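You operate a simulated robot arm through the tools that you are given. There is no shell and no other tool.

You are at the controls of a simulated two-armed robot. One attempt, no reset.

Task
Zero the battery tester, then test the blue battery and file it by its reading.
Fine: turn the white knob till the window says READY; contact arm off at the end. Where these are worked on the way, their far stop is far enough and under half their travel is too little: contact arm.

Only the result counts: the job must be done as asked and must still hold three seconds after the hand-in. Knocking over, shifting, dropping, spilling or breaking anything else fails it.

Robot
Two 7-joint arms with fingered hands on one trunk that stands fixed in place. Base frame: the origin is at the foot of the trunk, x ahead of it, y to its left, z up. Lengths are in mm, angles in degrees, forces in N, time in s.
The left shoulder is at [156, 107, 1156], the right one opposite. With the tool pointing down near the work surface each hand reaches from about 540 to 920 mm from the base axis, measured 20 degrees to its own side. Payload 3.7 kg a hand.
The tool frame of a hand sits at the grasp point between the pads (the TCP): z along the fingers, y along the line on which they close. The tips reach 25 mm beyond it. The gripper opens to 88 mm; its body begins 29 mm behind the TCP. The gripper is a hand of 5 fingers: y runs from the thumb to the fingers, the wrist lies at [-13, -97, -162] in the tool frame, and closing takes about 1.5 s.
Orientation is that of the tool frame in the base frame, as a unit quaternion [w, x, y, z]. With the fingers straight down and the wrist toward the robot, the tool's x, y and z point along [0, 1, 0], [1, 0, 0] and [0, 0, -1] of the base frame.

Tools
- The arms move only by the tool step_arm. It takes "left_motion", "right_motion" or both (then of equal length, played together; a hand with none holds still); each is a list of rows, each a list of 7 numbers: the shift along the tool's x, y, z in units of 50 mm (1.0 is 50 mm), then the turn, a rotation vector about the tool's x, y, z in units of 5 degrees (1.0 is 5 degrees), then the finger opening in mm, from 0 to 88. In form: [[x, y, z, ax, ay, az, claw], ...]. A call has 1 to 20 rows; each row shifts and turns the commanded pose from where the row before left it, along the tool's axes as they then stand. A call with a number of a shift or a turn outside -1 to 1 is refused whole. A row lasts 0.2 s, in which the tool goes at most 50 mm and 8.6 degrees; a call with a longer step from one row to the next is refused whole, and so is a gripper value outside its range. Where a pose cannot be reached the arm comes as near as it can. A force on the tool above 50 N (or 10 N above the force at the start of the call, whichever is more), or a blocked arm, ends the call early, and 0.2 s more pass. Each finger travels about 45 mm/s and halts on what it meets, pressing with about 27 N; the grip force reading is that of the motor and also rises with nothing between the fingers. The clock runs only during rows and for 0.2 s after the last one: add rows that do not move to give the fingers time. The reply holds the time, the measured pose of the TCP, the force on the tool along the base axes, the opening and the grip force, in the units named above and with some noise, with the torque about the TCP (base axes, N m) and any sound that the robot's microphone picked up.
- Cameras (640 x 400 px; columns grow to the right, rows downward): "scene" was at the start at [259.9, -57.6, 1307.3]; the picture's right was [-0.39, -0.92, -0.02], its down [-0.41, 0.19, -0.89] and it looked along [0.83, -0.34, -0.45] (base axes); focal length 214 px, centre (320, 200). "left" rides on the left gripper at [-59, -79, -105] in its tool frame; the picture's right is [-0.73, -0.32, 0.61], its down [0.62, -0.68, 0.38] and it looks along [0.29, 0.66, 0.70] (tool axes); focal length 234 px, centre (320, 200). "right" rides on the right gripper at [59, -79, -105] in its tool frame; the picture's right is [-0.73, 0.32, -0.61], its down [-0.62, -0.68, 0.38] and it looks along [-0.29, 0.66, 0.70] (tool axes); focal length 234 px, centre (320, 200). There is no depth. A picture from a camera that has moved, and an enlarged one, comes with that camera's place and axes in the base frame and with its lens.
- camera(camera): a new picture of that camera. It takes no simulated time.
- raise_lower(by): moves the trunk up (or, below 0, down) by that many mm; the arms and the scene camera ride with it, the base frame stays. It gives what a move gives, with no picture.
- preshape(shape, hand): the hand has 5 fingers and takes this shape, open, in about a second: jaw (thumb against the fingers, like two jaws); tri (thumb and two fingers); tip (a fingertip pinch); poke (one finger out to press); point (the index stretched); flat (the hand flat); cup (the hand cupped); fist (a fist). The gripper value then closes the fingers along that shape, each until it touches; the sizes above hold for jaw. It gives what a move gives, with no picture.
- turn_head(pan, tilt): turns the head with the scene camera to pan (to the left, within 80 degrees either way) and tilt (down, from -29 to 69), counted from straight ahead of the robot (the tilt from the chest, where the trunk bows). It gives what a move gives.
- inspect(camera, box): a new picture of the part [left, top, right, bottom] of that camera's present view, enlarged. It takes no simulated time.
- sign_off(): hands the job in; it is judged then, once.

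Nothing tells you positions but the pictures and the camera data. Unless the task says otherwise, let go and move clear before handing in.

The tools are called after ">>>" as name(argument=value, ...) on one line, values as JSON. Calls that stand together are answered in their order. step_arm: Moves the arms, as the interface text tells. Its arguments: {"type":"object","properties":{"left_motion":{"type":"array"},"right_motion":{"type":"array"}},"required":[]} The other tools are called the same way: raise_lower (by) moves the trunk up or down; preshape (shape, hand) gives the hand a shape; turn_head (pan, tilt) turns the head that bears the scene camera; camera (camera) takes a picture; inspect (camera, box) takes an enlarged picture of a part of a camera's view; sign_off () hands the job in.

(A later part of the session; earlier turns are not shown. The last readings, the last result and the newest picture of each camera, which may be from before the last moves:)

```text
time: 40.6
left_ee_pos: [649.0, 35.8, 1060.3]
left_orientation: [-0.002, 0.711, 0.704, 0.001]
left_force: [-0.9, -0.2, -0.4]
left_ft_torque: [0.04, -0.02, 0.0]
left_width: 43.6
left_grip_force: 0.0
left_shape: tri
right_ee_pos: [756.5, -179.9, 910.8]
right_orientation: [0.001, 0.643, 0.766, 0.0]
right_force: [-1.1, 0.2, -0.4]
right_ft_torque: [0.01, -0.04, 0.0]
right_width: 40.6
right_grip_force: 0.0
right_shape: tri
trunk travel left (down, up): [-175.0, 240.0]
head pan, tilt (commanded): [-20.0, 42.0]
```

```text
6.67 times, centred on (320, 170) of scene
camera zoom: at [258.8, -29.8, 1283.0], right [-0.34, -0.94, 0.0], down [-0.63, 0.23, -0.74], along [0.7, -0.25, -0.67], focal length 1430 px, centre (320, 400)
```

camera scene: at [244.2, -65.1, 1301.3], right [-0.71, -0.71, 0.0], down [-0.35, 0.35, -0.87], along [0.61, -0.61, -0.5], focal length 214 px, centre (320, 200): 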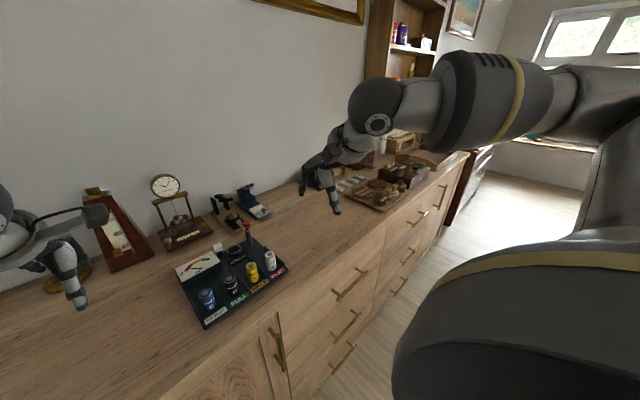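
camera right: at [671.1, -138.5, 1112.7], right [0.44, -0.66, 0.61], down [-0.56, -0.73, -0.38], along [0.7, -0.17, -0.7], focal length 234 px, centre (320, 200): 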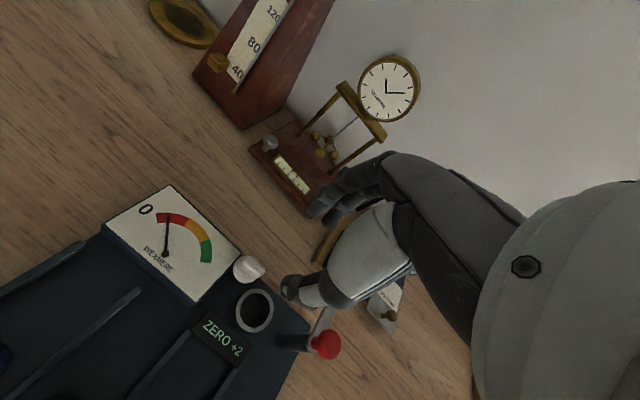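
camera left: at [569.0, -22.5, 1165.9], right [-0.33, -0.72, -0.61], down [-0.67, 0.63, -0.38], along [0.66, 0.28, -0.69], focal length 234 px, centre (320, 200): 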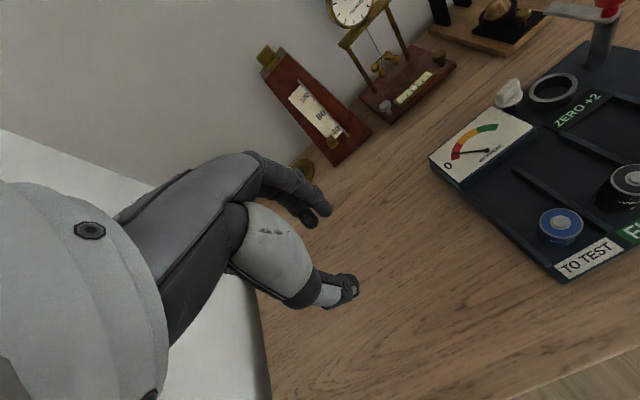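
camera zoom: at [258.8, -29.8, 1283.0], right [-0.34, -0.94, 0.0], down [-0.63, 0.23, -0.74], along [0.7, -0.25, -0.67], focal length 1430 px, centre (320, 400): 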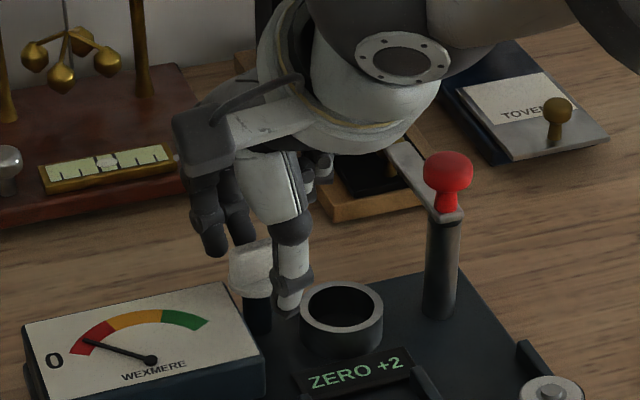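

Centred within about 2 mm. A small shift, then close.

>>> step_arm(right_motion=[[0.04, 0, 0, 0, 0, 0, 40], [0, 0, 0, 0, 0, 0, 20], [0, 0, 0, 0, 0, 0, 0], [0, 0, 0, 0, 0, 0, 0], [0, 0, 0, 0, 0, 0, 0], [0, 0, 0, 0, 0, 0, 0]])

>>> inspect(camera="right", box=[220, 180, 340, 280])

>>> inspect(camera="scene", box=[280, 140, 360, 200])

```text
time: 42.0
left_ee_pos: [648.5, 35.5, 1061.6]
left_orientation: [-0.001, 0.711, 0.703, 0.0]
left_force: [-0.8, -0.8, -0.1]
left_ft_torque: [0.0, 0.0, -0.03]
left_width: 43.5
left_grip_force: 0.0
left_shape: tri
right_ee_pos: [756.5, -178.4, 910.6]
right_orientation: [0.0, 0.642, 0.766, 0.0]
right_force: [0.6, -0.4, 0.3]
right_ft_torque: [0.02, -0.03, 0.0]
right_width: 5.3
right_grip_force: 27.0
right_shape: tri
trunk travel left (down, up): [-175.0, 240.0]
head pan, tilt (commanded): [-20.0, 42.0]
```

```text
4.00 times, centred on (280, 230) of right
camera zoom: at [668.7, -132.9, 1017.9], right [0.45, -0.66, 0.61], down [-0.56, -0.73, -0.38], along [0.7, -0.17, -0.7], focal length 937 px, centre (480, 80)
```

zoom: 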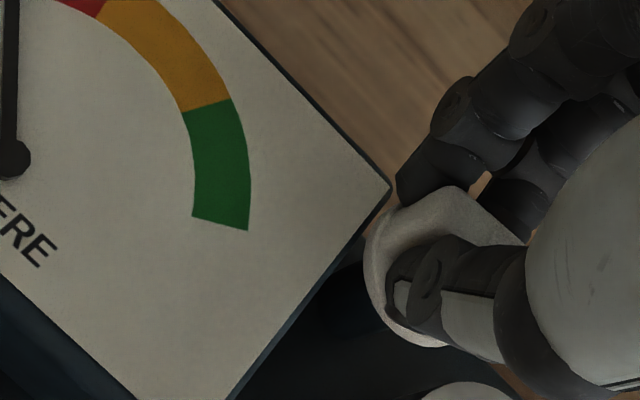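

```text
6.67 times, centred on (320, 170) of scene
camera zoom: at [258.9, -29.8, 1283.0], right [-0.34, -0.94, 0.0], down [-0.63, 0.23, -0.74], along [0.7, -0.25, -0.67], focal length 1430 px, centre (320, 400)
```

zoom: 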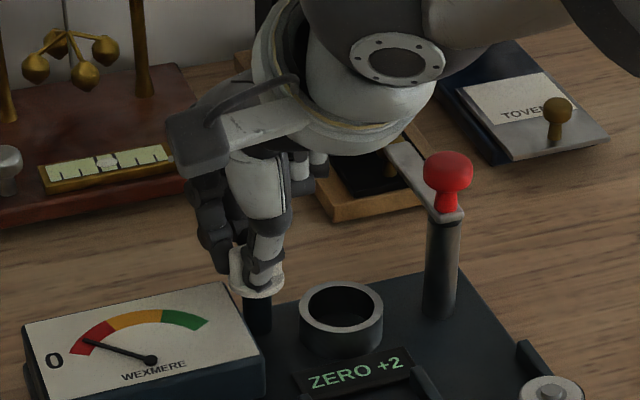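

Gripped by the right hand, and the scene camera sees the window. Turning counter-clockwise 10° and watching position and reading.

>>> step_arm(right_motion=[[0, 0, 0, 0, 0, -1, 0], [0, 0, 0, 0, 0, -1, 0], [0, 0, 0, 0, 0, 0, 0]])

>>> inspect(camera="scene", box=[280, 140, 360, 200])

```text
time: 42.8
left_ee_pos: [648.8, 36.1, 1062.1]
left_orientation: [-0.001, 0.711, 0.703, 0.001]
left_force: [0.0, -0.5, -0.8]
left_ft_torque: [0.01, -0.02, -0.03]
left_width: 43.5
left_grip_force: 0.1
left_shape: tri
right_ee_pos: [757.5, -177.5, 911.6]
right_orientation: [-0.001, 0.573, 0.819, 0.0]
right_force: [-2.5, -1.8, -0.6]
right_ft_torque: [-0.01, 0.03, 0.01]
right_width: 5.2
right_grip_force: 27.2
right_shape: tri
trunk travel left (down, up): [-175.0, 240.0]
head pan, tilt (commanded): [-20.0, 42.0]
```

```text
6.67 times, centred on (320, 170) of scene
camera zoom: at [258.6, -30.0, 1283.0], right [-0.34, -0.94, 0.0], down [-0.63, 0.23, -0.74], along [0.7, -0.25, -0.67], focal length 1430 px, centre (320, 400)
```

zoom: 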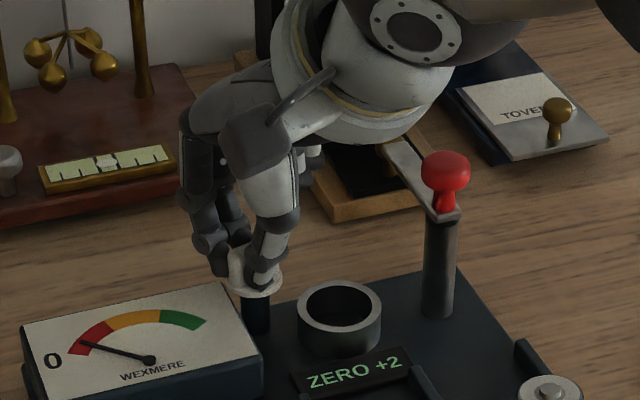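

Steady so far; another 10° counter-clockwise.

>>> step_arm(right_motion=[[0, 0, 0, 0, 0, -1, 0], [0, 0, 0, 0, 0, -1, 0], [0, 0, 0, 0, 0, 0, 0]])

>>> inspect(camera="scene", box=[280, 140, 360, 200])

```text
time: 43.6
left_ee_pos: [648.4, 35.9, 1060.7]
left_orientation: [-0.001, 0.711, 0.703, 0.002]
left_force: [0.3, -0.1, -0.3]
left_ft_torque: [-0.05, 0.0, 0.02]
left_width: 43.6
left_grip_force: 0.1
left_shape: tri
right_ee_pos: [757.5, -178.0, 911.9]
right_orientation: [0.0, 0.499, 0.867, -0.001]
right_force: [-0.6, -0.9, -0.9]
right_ft_torque: [-0.03, 0.01, 0.02]
right_width: 5.2
right_grip_force: 27.2
right_shape: tri
trunk travel left (down, up): [-175.0, 240.0]
head pan, tilt (commanded): [-20.0, 42.0]
```

```text
6.67 times, centred on (320, 170) of scene
camera zoom: at [259.0, -30.0, 1282.9], right [-0.34, -0.94, 0.0], down [-0.63, 0.23, -0.74], along [0.7, -0.25, -0.67], focal length 1430 px, centre (320, 400)
```

zoom: 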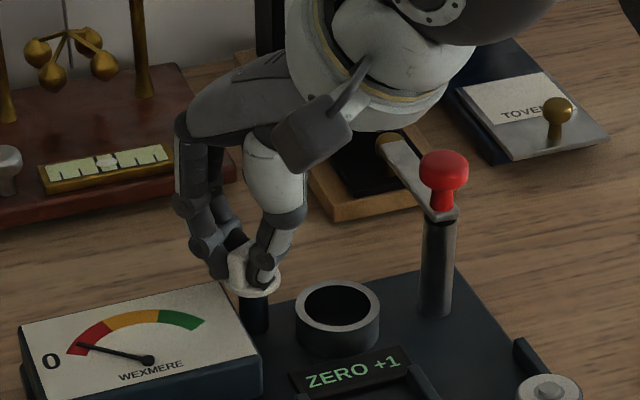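

It now reads +1. Continuing 10° at a time.

>>> step_arm(right_motion=[[0, 0, 0, 0, 0, -1, 0], [0, 0, 0, 0, 0, -1, 0], [0, 0, 0, 0, 0, 0, 0]])

>>> inspect(camera="scene", box=[280, 140, 360, 200])

```text
time: 44.4
left_ee_pos: [649.4, 36.7, 1060.3]
left_orientation: [-0.001, 0.711, 0.703, 0.001]
left_force: [-0.5, -0.9, -0.5]
left_ft_torque: [0.0, 0.0, -0.01]
left_width: 43.8
left_grip_force: 0.0
left_shape: tri
right_ee_pos: [757.4, -177.6, 911.8]
right_orientation: [-0.001, 0.422, 0.907, 0.0]
right_force: [1.7, 0.6, 0.7]
right_ft_torque: [0.03, -0.06, 0.01]
right_width: 4.9
right_grip_force: 27.2
right_shape: tri
trunk travel left (down, up): [-175.0, 240.0]
head pan, tilt (commanded): [-20.0, 42.0]
```

```text
6.67 times, centred on (320, 170) of scene
camera zoom: at [259.4, -29.8, 1282.8], right [-0.34, -0.94, 0.0], down [-0.63, 0.23, -0.74], along [0.7, -0.25, -0.67], focal length 1430 px, centre (320, 400)
```

zoom: 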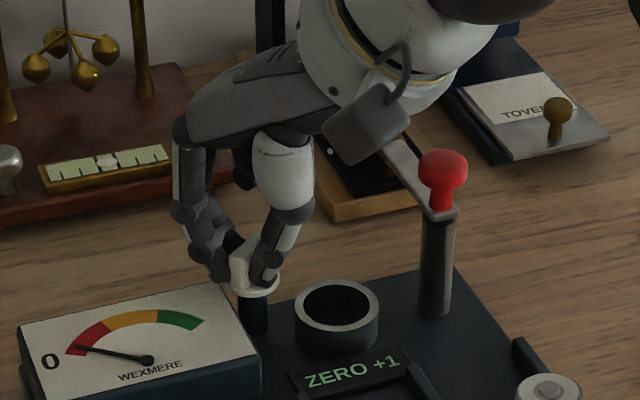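

Still +1; ten degrees more.

>>> step_arm(right_motion=[[0, 0, 0, 0, 0, -1, 0], [0, 0, 0, 0, 0, -1, 0], [0, 0, 0, 0, 0, 0, 0]])

>>> inspect(camera="scene", box=[280, 140, 360, 200])

```text
time: 45.2
left_ee_pos: [649.2, 36.2, 1061.0]
left_orientation: [-0.002, 0.711, 0.703, 0.001]
left_force: [-0.1, 0.1, 0.6]
left_ft_torque: [0.0, 0.01, 0.01]
left_width: 43.9
left_grip_force: 0.1
left_shape: tri
right_ee_pos: [757.3, -178.3, 912.0]
right_orientation: [0.0, 0.342, 0.94, 0.0]
right_force: [1.0, -3.4, -0.3]
right_ft_torque: [-0.04, -0.02, 0.02]
right_width: 5.1
right_grip_force: 26.5
right_shape: tri
trunk travel left (down, up): [-175.0, 240.0]
head pan, tilt (commanded): [-20.0, 42.0]
```

```text
6.67 times, centred on (320, 170) of scene
camera zoom: at [259.0, -30.1, 1283.0], right [-0.34, -0.94, 0.0], down [-0.63, 0.23, -0.74], along [0.7, -0.25, -0.67], focal length 1430 px, centre (320, 400)
```

zoom: 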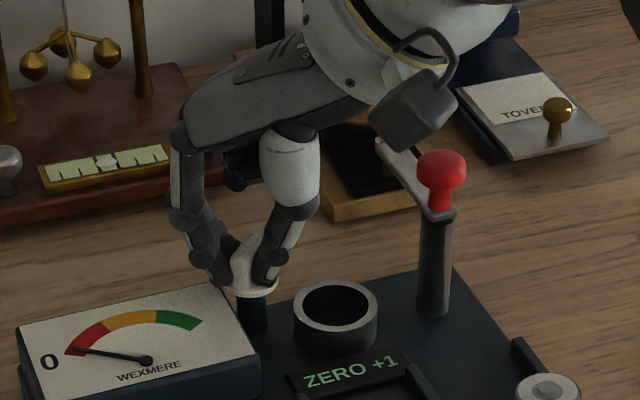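

φ is 50°, still +1. Ten more.

>>> step_arm(right_motion=[[0, 0, 0, 0, 0, -1, 0], [0, 0, 0, 0, 0, -1, 0], [0, 0, 0, 0, 0, 0, 0]])

>>> inspect(camera="scene", box=[280, 140, 360, 200])

```text
time: 46.0
left_ee_pos: [649.9, 35.5, 1060.4]
left_orientation: [-0.001, 0.711, 0.703, 0.001]
left_force: [-0.9, 0.4, 0.4]
left_ft_torque: [0.02, -0.02, 0.02]
left_width: 43.5
left_grip_force: 0.0
left_shape: tri
right_ee_pos: [755.4, -177.9, 912.0]
right_orientation: [0.0, 0.259, 0.966, 0.0]
right_force: [0.0, -1.0, -0.4]
right_ft_torque: [0.0, -0.02, 0.04]
right_width: 4.9
right_grip_force: 26.9
right_shape: tri
trunk travel left (down, up): [-175.0, 240.0]
head pan, tilt (commanded): [-20.0, 42.0]
```

```text
6.67 times, centred on (320, 170) of scene
camera zoom: at [259.3, -30.0, 1282.9], right [-0.34, -0.94, 0.0], down [-0.63, 0.23, -0.74], along [0.7, -0.25, -0.67], focal length 1430 px, centre (320, 400)
```

zoom: 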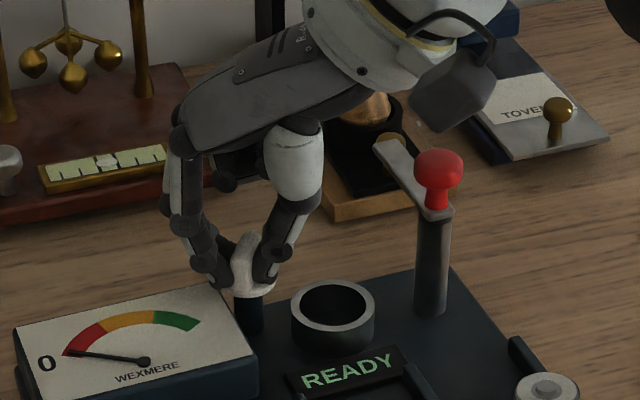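

READY. I'll add 5° for margin so it does not sit on the edge, check again, then release.

>>> step_arm(right_motion=[[0, 0, 0, 0, 0, -0.6, 0], [0, 0, 0, 0, 0, -0.4, 0], [0, 0, 0, 0, 0, 0, 0]])

>>> inspect(camera="scene", box=[280, 140, 360, 200])

```text
time: 46.8
left_ee_pos: [649.2, 36.3, 1061.2]
left_orientation: [-0.001, 0.71, 0.704, 0.001]
left_force: [-0.4, 0.1, -0.1]
left_ft_torque: [0.02, -0.01, -0.04]
left_width: 43.8
left_grip_force: 0.0
left_shape: tri
right_ee_pos: [756.9, -176.3, 912.1]
right_orientation: [0.0, 0.215, 0.977, 0.0]
right_force: [1.4, -0.6, -0.3]
right_ft_torque: [-0.03, -0.02, 0.0]
right_width: 5.2
right_grip_force: 26.9
right_shape: tri
trunk travel left (down, up): [-175.0, 240.0]
head pan, tilt (commanded): [-20.0, 42.0]
```

```text
6.67 times, centred on (320, 170) of scene
camera zoom: at [259.3, -30.0, 1282.9], right [-0.34, -0.94, 0.0], down [-0.63, 0.23, -0.74], along [0.7, -0.25, -0.67], focal length 1430 px, centre (320, 400)
```

zoom: 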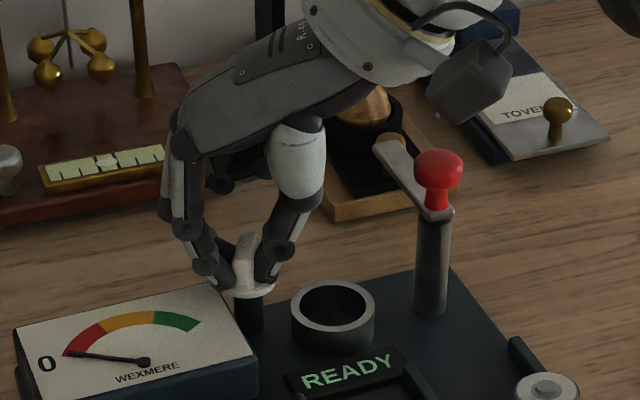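

READY holds. Before letting go I'll compare the tester's place with the picture taken before any contact.

>>> inspect(camera="scene", box=[240, 110, 400, 210])

```text
4.00 times, centred on (320, 160) of scene
camera zoom: at [259.3, -30.0, 1282.9], right [-0.34, -0.94, 0.0], down [-0.63, 0.23, -0.74], along [0.7, -0.25, -0.67], focal length 858 px, centre (320, 360)
```

zoom: 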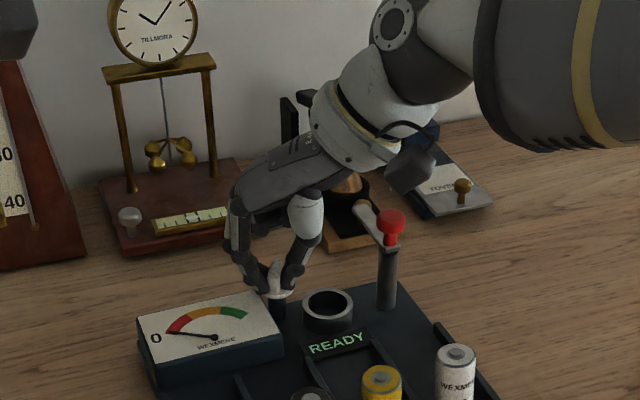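

The tester sits about 3 mm to the left of its start. I'll nudge it back by that while gripping, then release and rise.

>>> step_arm(right_motion=[[-0.012, -0.027, 0, 0, 0, 0, 0], [-0.012, -0.027, 0, 0, 0, 0, 0], [0, 0, 0, 0, 0, 0, 0], [0, 0, 0, 0, 0, 0, 0]])

>>> inspect(camera="scene", box=[240, 110, 400, 210])

```text
time: 47.8
left_ee_pos: [649.7, 36.5, 1060.8]
left_orientation: [0.0, 0.71, 0.704, 0.0]
left_force: [0.5, 0.2, -0.4]
left_ft_torque: [0.01, -0.02, -0.03]
left_width: 43.5
left_grip_force: 0.1
left_shape: tri
right_ee_pos: [755.9, -180.1, 912.9]
right_orientation: [-0.001, 0.215, 0.977, 0.0]
right_force: [-0.5, 1.0, 1.0]
right_ft_torque: [0.02, 0.0, 0.0]
right_width: 5.0
right_grip_force: 26.7
right_shape: tri
trunk travel left (down, up): [-175.0, 240.0]
head pan, tilt (commanded): [-20.0, 42.0]
```

```text
4.00 times, centred on (320, 160) of scene
camera zoom: at [259.3, -29.8, 1282.9], right [-0.34, -0.94, 0.0], down [-0.63, 0.23, -0.74], along [0.7, -0.25, -0.67], focal length 858 px, centre (320, 360)
```

zoom: 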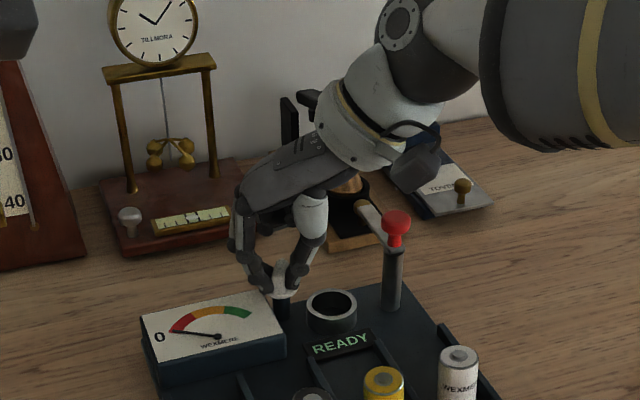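

The tester is back on its mark. Releasing the knob gently, rising, and unwinding the hand.

>>> step_arm(right_motion=[[0, 0, 0, 0, 0, 0, 12], [0, 0, 0, 0, 0, 0, 24], [0, 0, 0, 0, 0, 0, 36], [0, 0, 0, 0, 0, 0, 36], [0, 0, -0.4, 0, 0, 0, 36], [0, 0, -0.8, 0, 0, 0, 36], [0, 0, -0.8, 0, 0, 1, 36], [0, 0, 0, 0, 0, 1, 36], [0, 0, 0, 0, 0, 1, 36], [0, 0, 0, 0, 0, 1, 36], [0, 0, 0, 0, 0, 1, 36], [0, 0, 0, 0, 0, 1, 36], [0, 0, 0, 0, 0, 1, 36], [0, 0, 0, 0, 0, 1, 36], [0, 0, 0, 0, 0, 1, 36], [0, 0, 0, 0, 0, 1, 36], [0, 0, 0, 0, 0, 1, 36], [0, 0, 0, 0, 0, 1, 36], [0, 0, 0, 0, 0, 1, 36]])

>>> inspect(camera="scene", box=[240, 110, 400, 240])

```text
time: 51.8
left_ee_pos: [648.7, 36.4, 1060.7]
left_orientation: [0.0, 0.711, 0.704, 0.0]
left_force: [0.4, -0.7, -0.1]
left_ft_torque: [-0.04, -0.01, 0.01]
left_width: 43.5
left_grip_force: 0.1
left_shape: tri
right_ee_pos: [757.0, -181.2, 1011.2]
right_orientation: [0.0, 0.707, 0.707, -0.001]
right_force: [-0.6, 0.4, -0.4]
right_ft_torque: [-0.03, 0.0, -0.01]
right_width: 35.8
right_grip_force: 0.0
right_shape: tri
trunk travel left (down, up): [-175.0, 240.0]
head pan, tilt (commanded): [-20.0, 42.0]
```

```text
3.08 times, centred on (320, 175) of scene
camera zoom: at [258.9, -29.8, 1283.0], right [-0.34, -0.94, 0.0], down [-0.63, 0.23, -0.74], along [0.7, -0.25, -0.67], focal length 660 px, centre (320, 277)
```

zoom: 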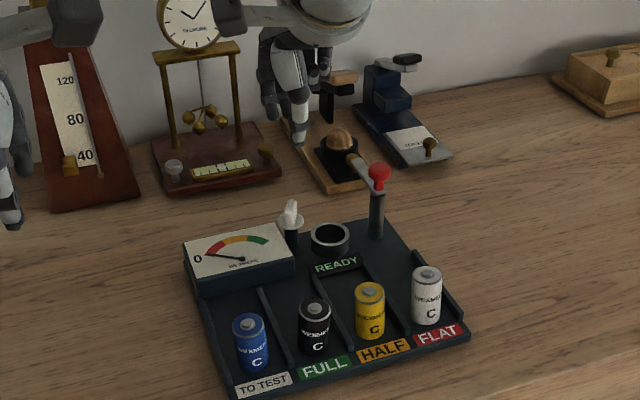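

READY remains after release. Now the right hand goes back to its lookout on the right.

>>> step_arm(right_motion=[[0, 0, -0.6, 0, 0, 0, 36], [0, -0.3, -0.6, 0, 0, 0, 36], [-0.3, -0.6, -0.2, 0, 0, 0, 36], [-0.3, -0.6, -0.1, 0, 0, 0, 36], [-0.3, -0.6, -0.1, 0, 0, 0, 36], [-0.38, -0.6, -0.1, 0, 0, 0, 36], [-0.38, -0.6, -0.1, 0, 0, 0, 36], [-0.38, -0.6, 0, 0, 0, 0, 36], [-0.38, -0.6, 0, 0, 0, 0, 36], [-0.38, -0.54, 0, 0, 0, 0, 36], [0, 0, 0, 0, 0, 0, 36], [0, 0, 0, 0, 0, 0, 36]])

>>> inspect(camera="right", box=[80, 60, 340, 230])

>>> inspect(camera="left", box=[440, 130, 640, 290])

>>> inspect(camera="scene", box=[260, 160, 380, 250])

```text
time: 54.4
left_ee_pos: [649.1, 35.8, 1060.7]
left_orientation: [0.0, 0.711, 0.703, 0.002]
left_force: [0.2, -1.1, 0.5]
left_ft_torque: [0.02, 0.01, -0.01]
left_width: 43.9
left_grip_force: 0.1
left_shape: tri
right_ee_pos: [505.4, -318.3, 1101.3]
right_orientation: [0.0, 0.707, 0.707, -0.001]
right_force: [0.3, -0.2, 0.1]
right_ft_torque: [-0.01, -0.01, 0.02]
right_width: 35.7
right_grip_force: 0.1
right_shape: tri
trunk travel left (down, up): [-175.0, 240.0]
head pan, tilt (commanded): [-20.0, 42.0]
```

```text
2.35 times, centred on (210, 145) of right
camera zoom: at [426.1, -259.1, 1207.3], right [0.33, -0.72, 0.61], down [-0.68, -0.63, -0.38], along [0.66, -0.29, -0.7], focal length 551 px, centre (579, 329)
```

zoom: 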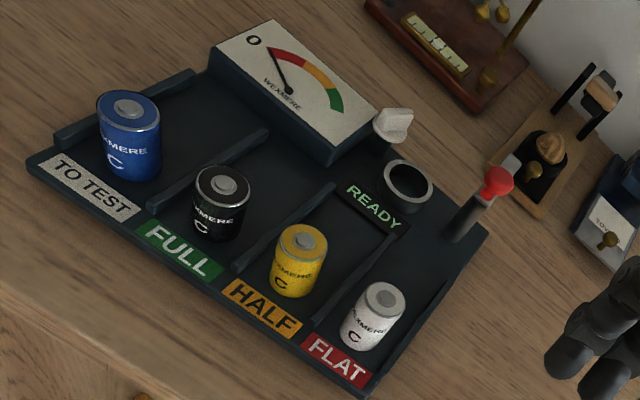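

```text
2.50 times, centred on (540, 210) of left
camera zoom: at [569.2, -22.7, 1165.8], right [-0.33, -0.72, -0.61], down [-0.67, 0.63, -0.38], along [0.66, 0.28, -0.69], focal length 585 px, centre (-230, 175)
```

zoom: 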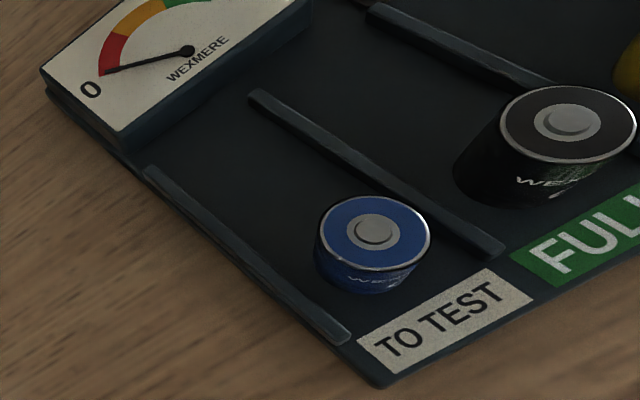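

```text
4.44 times, centred on (320, 205) of scene
camera zoom: at [259.0, -30.0, 1283.0], right [-0.34, -0.94, 0.0], down [-0.63, 0.23, -0.74], along [0.7, -0.25, -0.67], focal length 953 px, centre (320, 178)
```

zoom: 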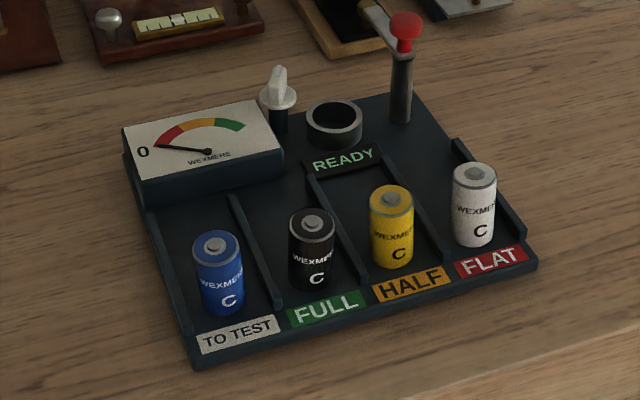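

Blue stands at about (619, −99.5), top 907. I'll bring the left hand over it with 50 mm opening.

>>> step_arm(left_motion=[[-0.67, -0.147, 0.2, 0, 0, 0, 56], [-0.67, -0.147, 0.2, 0, 0, 0, 56], [-0.67, -0.147, 0.2, 0, 0, 0, 56], [-0.67, -0.147, 0.2, 0, 0, 0, 56], [0, 0, 0.4, 0, 0, 0, 56], [0, 0, 0, 0, 0, 0, 56], [0, 0, 0, 0, 0, 0, 56]])

>>> inspect(camera="right", box=[40, 40, 240, 165])

>>> inspect(camera="left", box=[240, 150, 440, 300])

>>> inspect(camera="scene", box=[240, 130, 380, 240])

```text
time: 56.0
left_ee_pos: [619.3, -99.3, 998.4]
left_orientation: [-0.001, 0.711, 0.703, 0.001]
left_force: [-0.5, -1.0, 0.3]
left_ft_torque: [-0.01, 0.02, -0.01]
left_width: 55.5
left_grip_force: 0.1
left_shape: tri
right_ee_pos: [503.3, -318.3, 1101.5]
right_orientation: [0.0, 0.707, 0.707, 0.0]
right_force: [0.3, 0.1, -1.1]
right_ft_torque: [-0.02, 0.0, -0.03]
right_width: 36.0
right_grip_force: 0.0
right_shape: tri
trunk travel left (down, up): [-175.0, 240.0]
head pan, tilt (commanded): [-20.0, 42.0]
```

```text
3.20 times, centred on (140, 102) of right
camera zoom: at [426.1, -259.0, 1207.5], right [0.32, -0.73, 0.61], down [-0.68, -0.62, -0.38], along [0.66, -0.29, -0.7], focal length 749 px, centre (896, 512)
```

zoom: 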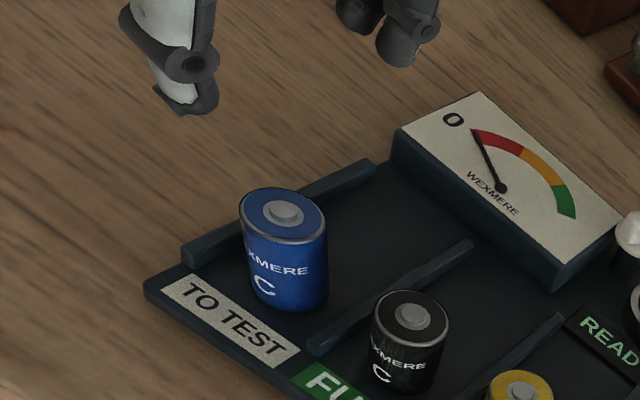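

```text
2.67 times, centred on (340, 225) of left
camera zoom: at [538.3, -157.6, 1103.1], right [-0.33, -0.72, -0.61], down [-0.67, 0.63, -0.38], along [0.66, 0.28, -0.7], focal length 624 px, centre (267, 133)
```

zoom: 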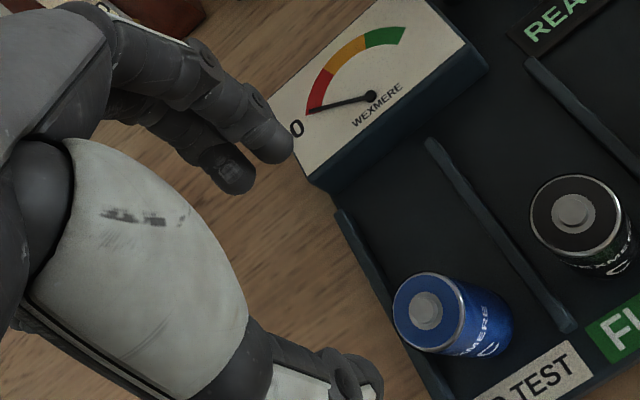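

```text
3.64 times, centred on (310, 185) of scene
camera zoom: at [258.9, -29.8, 1283.0], right [-0.34, -0.94, 0.0], down [-0.63, 0.23, -0.74], along [0.7, -0.25, -0.67], focal length 780 px, centre (356, 254)
```

zoom: 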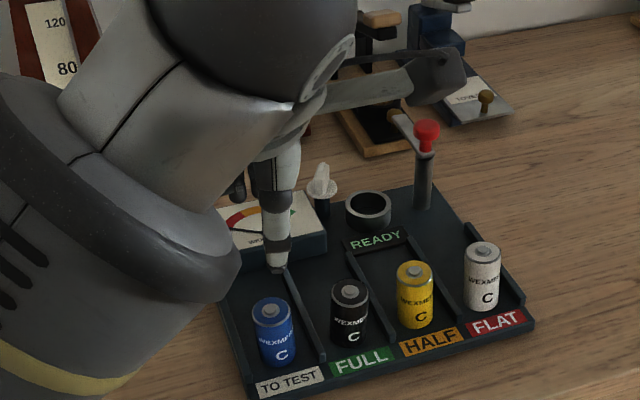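

The blue battery is centred under the pinch (within 1–2 mm). Descending to z≈912.

>>> step_arm(left_motion=[[0, -0.02, 0.5, 0, 0, 0, 56], [0, 0, 0.5, 0, 0, 0, 56], [0, 0, 0.4, 0, 0, 0, 56], [0, 0, 0.3, 0, 0, 0, 56], [0, 0, 0, 0, 0, 0, 56], [0, 0, 0, 0, 0, 0, 56]])

>>> inspect(camera="right", box=[60, 60, 220, 160])

>>> inspect(camera="left", box=[240, 150, 440, 300])

```text
time: 57.4
left_ee_pos: [616.8, -98.1, 913.3]
left_orientation: [-0.002, 0.711, 0.703, 0.001]
left_force: [0.3, 0.4, 1.2]
left_ft_torque: [0.0, 0.0, -0.02]
left_width: 55.8
left_grip_force: 0.0
left_shape: tri
right_ee_pos: [504.9, -318.6, 1101.7]
right_orientation: [0.0, 0.706, 0.708, 0.0]
right_force: [-0.1, 0.3, -0.4]
right_ft_torque: [-0.02, -0.03, -0.03]
right_width: 35.4
right_grip_force: 0.0
right_shape: tri
trunk travel left (down, up): [-175.0, 240.0]
head pan, tilt (commanded): [-20.0, 42.0]
```

```text
4.00 times, centred on (140, 110) of right
camera zoom: at [426.0, -259.0, 1207.6], right [0.32, -0.73, 0.61], down [-0.68, -0.62, -0.38], along [0.66, -0.29, -0.7], focal length 937 px, centre (1040, 560)
```

zoom: 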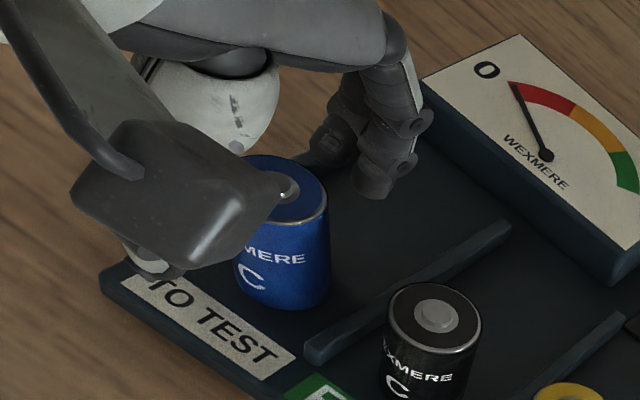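

```text
2.67 times, centred on (340, 225) of left
camera zoom: at [536.3, -156.3, 1018.4], right [-0.33, -0.72, -0.61], down [-0.67, 0.63, -0.38], along [0.66, 0.28, -0.7], focal length 624 px, centre (267, 133)
```

zoom: 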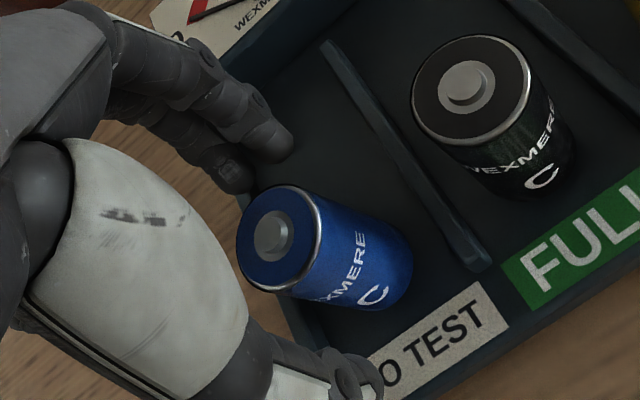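

Nearly centred; a 1.5 mm shift, 2 mm lower, then close on the battery.

>>> step_arm(left_motion=[[-0.03, 0, 0.04, 0, 0, 0, 56], [0, 0, 0, 0, 0, 0, 44], [0, 0, 0, 0, 0, 0, 34], [0, 0, 0, 0, 0, 0, 24], [0, 0, 0, 0, 0, 0, 14], [0, 0, 0, 0, 0, 0, 14], [0, 0, 0, 0, 0, 0, 10]])

>>> inspect(camera="right", box=[60, 60, 220, 160])

>>> inspect(camera="left", box=[240, 150, 440, 300])

```text
time: 59.0
left_ee_pos: [615.2, -98.7, 911.4]
left_orientation: [0.0, 0.711, 0.703, 0.0]
left_force: [0.3, -0.4, 0.2]
left_ft_torque: [0.0, 0.01, -0.01]
left_width: 18.8
left_grip_force: 27.0
left_shape: tri
right_ee_pos: [504.7, -318.6, 1102.0]
right_orientation: [0.001, 0.706, 0.708, -0.001]
right_force: [0.3, 0.0, -0.2]
right_ft_torque: [-0.04, 0.02, -0.03]
right_width: 35.7
right_grip_force: 0.1
right_shape: tri
trunk travel left (down, up): [-175.0, 240.0]
head pan, tilt (commanded): [-20.0, 42.0]
```

```text
4.00 times, centred on (140, 110) of right
camera zoom: at [426.1, -259.0, 1207.6], right [0.32, -0.73, 0.61], down [-0.68, -0.62, -0.38], along [0.66, -0.29, -0.7], focal length 937 px, centre (1040, 560)
```

zoom: 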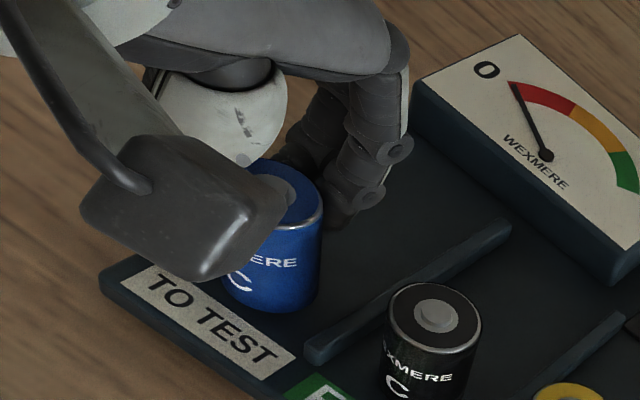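

```text
2.67 times, centred on (340, 225) of left
camera zoom: at [536.2, -157.6, 1016.4], right [-0.33, -0.72, -0.61], down [-0.67, 0.63, -0.38], along [0.66, 0.28, -0.7], focal length 624 px, centre (267, 133)
```

zoom: 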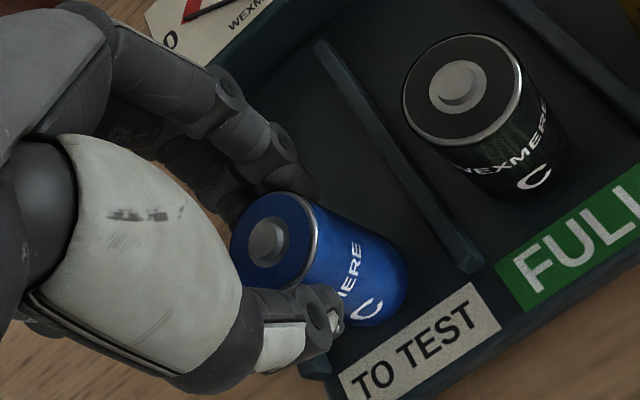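

Gripped (27 N). Lifting 60 mm and checking the battery hangs straight.

>>> step_arm(left_motion=[[0, 0, -0.2, 0, 0, 0, 10], [0, 0, -0.4, 0, 0, 0, 10], [0, 0, -0.6, 0, 0, 0, 10], [0, 0, -0.4, 0, 0, 0, 10], [0, 0, 0, 0, 0, 0, 10]])

>>> inspect(camera="right", box=[60, 40, 220, 140])

>>> inspect(camera="left", box=[240, 150, 440, 300])

>>> inspect(camera="scene", box=[240, 130, 380, 240])

```text
time: 60.2
left_ee_pos: [615.9, -97.3, 993.9]
left_orientation: [0.0, 0.71, 0.704, 0.0]
left_force: [0.1, 0.2, -0.7]
left_ft_torque: [0.02, -0.03, -0.01]
left_width: 18.7
left_grip_force: 27.0
left_shape: tri
right_ee_pos: [504.8, -317.7, 1101.2]
right_orientation: [0.0, 0.707, 0.707, 0.0]
right_force: [-0.2, -0.2, -0.3]
right_ft_torque: [-0.01, 0.0, 0.01]
right_width: 35.7
right_grip_force: 0.0
right_shape: tri
trunk travel left (down, up): [-175.0, 240.0]
head pan, tilt (commanded): [-20.0, 42.0]
```

```text
4.00 times, centred on (140, 90) of right
camera zoom: at [426.2, -259.0, 1207.5], right [0.32, -0.73, 0.61], down [-0.68, -0.62, -0.38], along [0.66, -0.29, -0.7], focal length 937 px, centre (1040, 640)
```

zoom: 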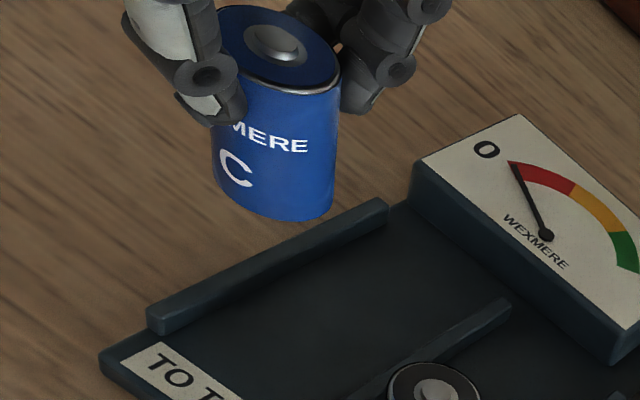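

```text
2.67 times, centred on (340, 225) of left
camera zoom: at [536.9, -155.4, 1098.2], right [-0.33, -0.72, -0.61], down [-0.68, 0.63, -0.38], along [0.66, 0.28, -0.7], focal length 624 px, centre (267, 133)
```

zoom: 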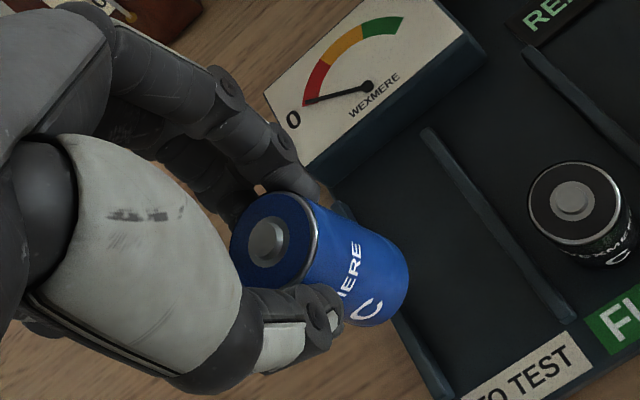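

```text
3.64 times, centred on (310, 185) of scene
camera zoom: at [259.0, -29.8, 1282.9], right [-0.34, -0.94, 0.0], down [-0.63, 0.23, -0.74], along [0.7, -0.25, -0.67], focal length 780 px, centre (356, 254)
```

zoom: 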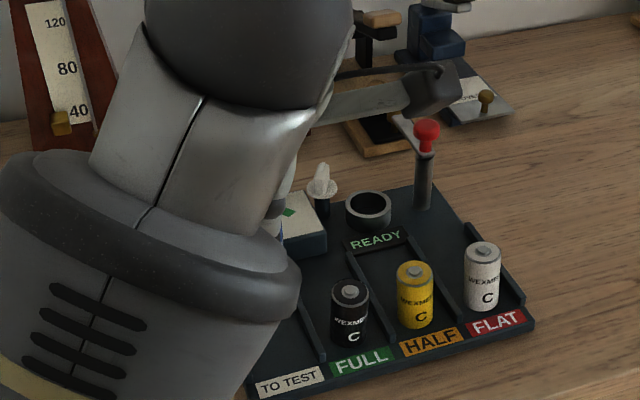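

The battery hangs straight. I'll measure the well precisely from two cameras.

>>> inspect(camera="right", box=[210, 100, 290, 150])

>>> inspect(camera="scene", box=[290, 140, 370, 190])

>>> inspect(camera="left", box=[440, 90, 560, 165])

```text
8.00 times, centred on (250, 125) of right
camera zoom: at [426.2, -259.0, 1207.5], right [0.32, -0.73, 0.61], down [-0.68, -0.62, -0.38], along [0.66, -0.29, -0.7], focal length 1873 px, centre (880, 800)
```

zoom: 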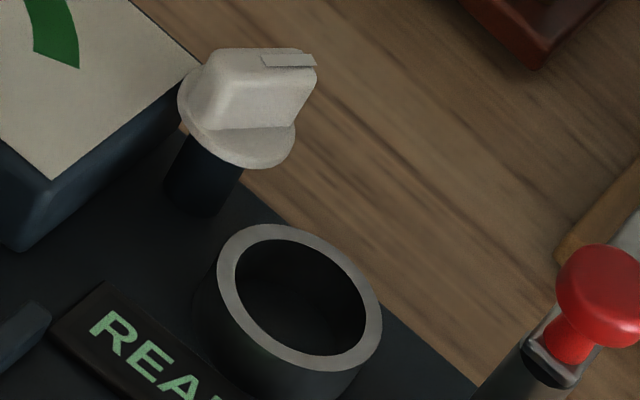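

```text
8.00 times, centred on (330, 165) of scene
camera zoom: at [259.0, -29.8, 1282.9], right [-0.34, -0.94, 0.0], down [-0.63, 0.23, -0.74], along [0.7, -0.25, -0.67], focal length 1716 px, centre (240, 480)
```

zoom: 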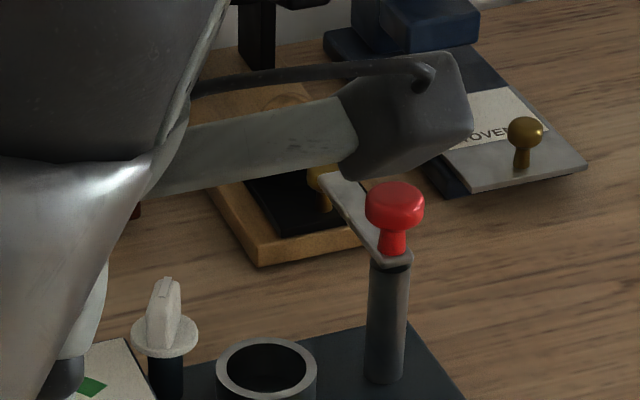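

```text
5.33 times, centred on (500, 128) of left
camera zoom: at [536.9, -155.4, 1098.2], right [-0.33, -0.72, -0.61], down [-0.68, 0.63, -0.38], along [0.66, 0.28, -0.7], focal length 1249 px, centre (-640, 587)
```

zoom: 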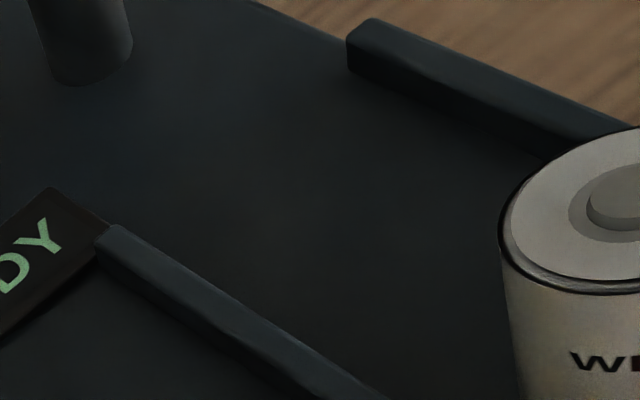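

Both cameras put the well at (741, −215). I'll carry the battery over it at safe height.

>>> step_arm(left_motion=[[-0.39, 0.412, 0, 0, 0, 0, 10], [-0.39, 0.412, 0, 0, 0, 0, 10], [-0.39, 0.412, 0, 0, 0, 0, 10], [-0.39, 0.412, 0, 0, 0, 0, 10], [-0.39, 0.412, 0, 0, 0, 0, 10], [-0.39, 0.412, 0, 0, 0, 0, 10], [0, 0, 0, 0, 0, 0, 10], [0, 0, 0, 0, 0, 0, 10]])

>>> inspect(camera="right", box=[190, 50, 310, 150])

>>> inspect(camera="left", box=[260, 170, 440, 300])

>>> inspect(camera="scene", box=[280, 120, 380, 200])

```text
time: 62.0
left_ee_pos: [738.3, -215.7, 992.0]
left_orientation: [-0.001, 0.71, 0.704, 0.001]
left_force: [-0.4, 0.6, 0.3]
left_ft_torque: [-0.02, -0.02, -0.03]
left_width: 18.5
left_grip_force: 26.9
left_shape: tri
right_ee_pos: [504.7, -317.5, 1101.2]
right_orientation: [0.001, 0.707, 0.707, 0.0]
right_force: [0.2, 0.8, 0.3]
right_ft_torque: [0.01, 0.0, 0.02]
right_width: 35.8
right_grip_force: 0.0
right_shape: tri
trunk travel left (down, up): [-175.0, 240.0]
head pan, tilt (commanded): [-20.0, 42.0]
```

```text
4.00 times, centred on (250, 100) of right
camera zoom: at [425.9, -259.0, 1207.6], right [0.32, -0.73, 0.61], down [-0.68, -0.62, -0.38], along [0.66, -0.29, -0.7], focal length 937 px, centre (600, 600)
```

zoom: 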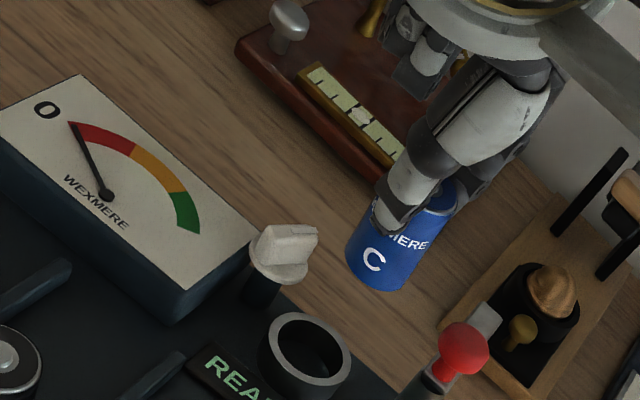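

```text
3.08 times, centred on (350, 235) of left
camera zoom: at [658.4, -274.8, 1096.9], right [-0.33, -0.72, -0.61], down [-0.68, 0.63, -0.38], along [0.66, 0.29, -0.69], focal length 720 px, centre (228, 92)
```

zoom: 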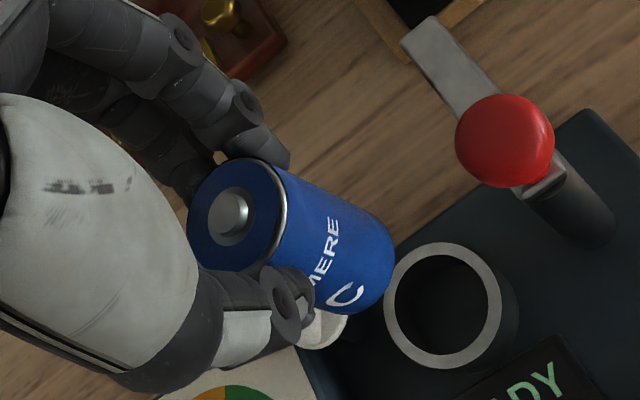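

```text
5.00 times, centred on (330, 160) of scene
camera zoom: at [258.6, -29.8, 1283.0], right [-0.34, -0.94, 0.0], down [-0.63, 0.23, -0.74], along [0.7, -0.25, -0.67], focal length 1072 px, centre (270, 400)
```

zoom: 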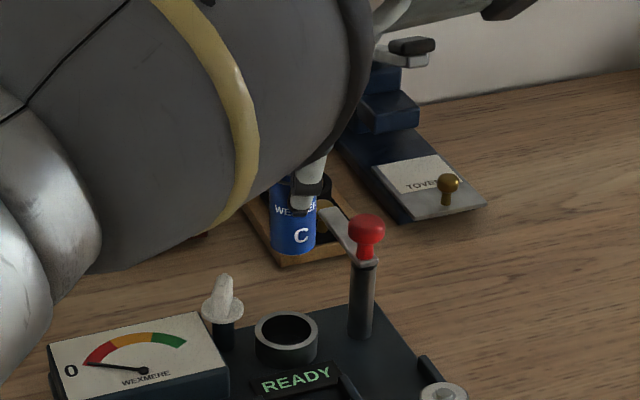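

The battery is over the back-right of the well. I'll take sharper enlargements to measure the offset.

>>> inspect(camera="right", box=[225, 90, 305, 150])

>>> inspect(camera="scene", box=[310, 145, 360, 195])

```text
6.67 times, centred on (265, 120) of right
camera zoom: at [425.9, -259.0, 1207.6], right [0.32, -0.73, 0.61], down [-0.68, -0.62, -0.38], along [0.66, -0.29, -0.7], focal length 1561 px, centre (687, 733)
```

zoom: 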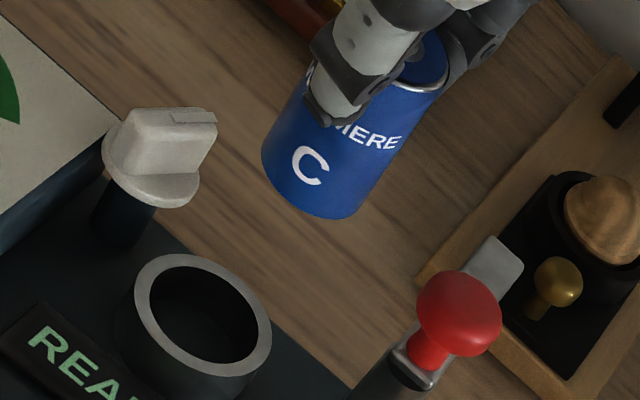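

```text
8.00 times, centred on (335, 170) of scene
camera zoom: at [258.6, -29.8, 1283.0], right [-0.34, -0.94, 0.0], down [-0.63, 0.23, -0.74], along [0.7, -0.25, -0.67], focal length 1716 px, centre (200, 440)
```

zoom: 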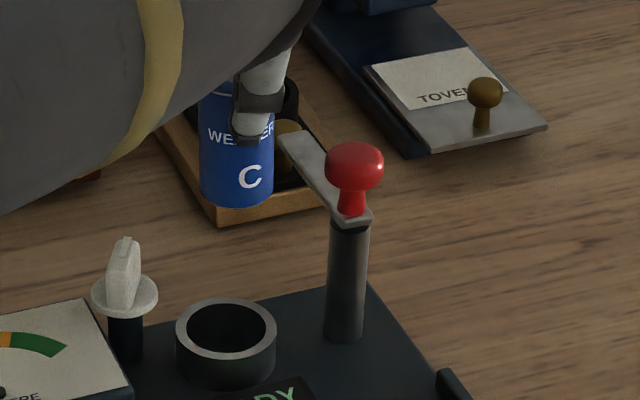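

The battery is about 3 mm too far to −y. Correcting and lowering until its foot is about 10 mm over the ring.

>>> step_arm(left_motion=[[0.056, 0, 0.3, 0, 0, 0, 10], [0, 0, 0.4, 0, 0, 0, 10], [0, 0, 0.3, 0, 0, 0, 10], [0, 0, 0, 0, 0, 0, 10], [0, 0, 0, 0, 0, 0, 10]])

>>> inspect(camera="right", box=[215, 95, 295, 155])

>>> inspect(camera="scene", box=[310, 145, 360, 195])

>>> inspect(camera="left", box=[280, 170, 440, 290])

```text
time: 63.2
left_ee_pos: [738.6, -213.6, 941.8]
left_orientation: [0.0, 0.711, 0.703, 0.001]
left_force: [0.1, 0.5, -0.7]
left_ft_torque: [-0.01, -0.02, -0.02]
left_width: 18.7
left_grip_force: 27.1
left_shape: tri
right_ee_pos: [505.2, -319.1, 1101.3]
right_orientation: [0.0, 0.706, 0.708, 0.0]
right_force: [0.1, -0.4, 0.6]
right_ft_torque: [0.01, 0.01, -0.03]
right_width: 35.6
right_grip_force: 0.1
right_shape: tri
trunk travel left (down, up): [-175.0, 240.0]
head pan, tilt (commanded): [-20.0, 42.0]
```

```text
6.67 times, centred on (255, 125) of right
camera zoom: at [426.2, -259.0, 1207.5], right [0.32, -0.73, 0.61], down [-0.68, -0.62, -0.38], along [0.66, -0.29, -0.7], focal length 1561 px, centre (753, 700)
```

zoom: 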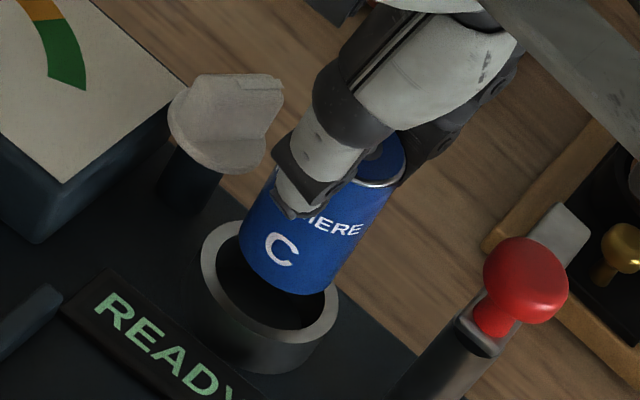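

```text
8.00 times, centred on (335, 170) of scene
camera zoom: at [258.9, -29.8, 1283.0], right [-0.34, -0.94, 0.0], down [-0.63, 0.23, -0.74], along [0.7, -0.25, -0.67], focal length 1716 px, centre (200, 440)
```

zoom: 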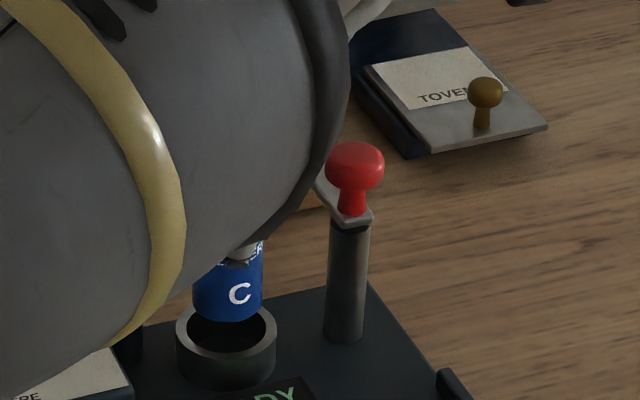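

```text
3.33 times, centred on (360, 230) of left
camera zoom: at [659.0, -271.9, 1046.2], right [-0.33, -0.72, -0.61], down [-0.67, 0.63, -0.38], along [0.66, 0.28, -0.7], focal length 781 px, centre (187, 100)
```

zoom: 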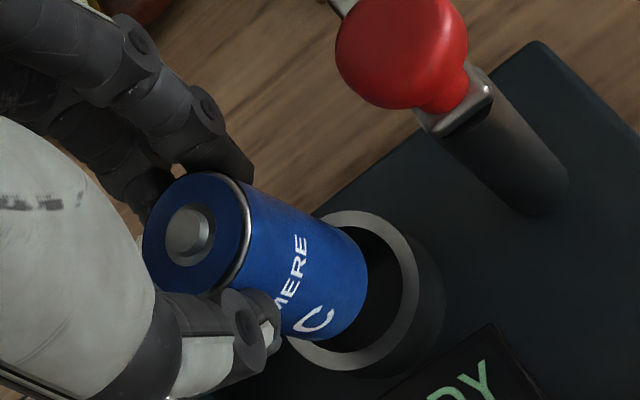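

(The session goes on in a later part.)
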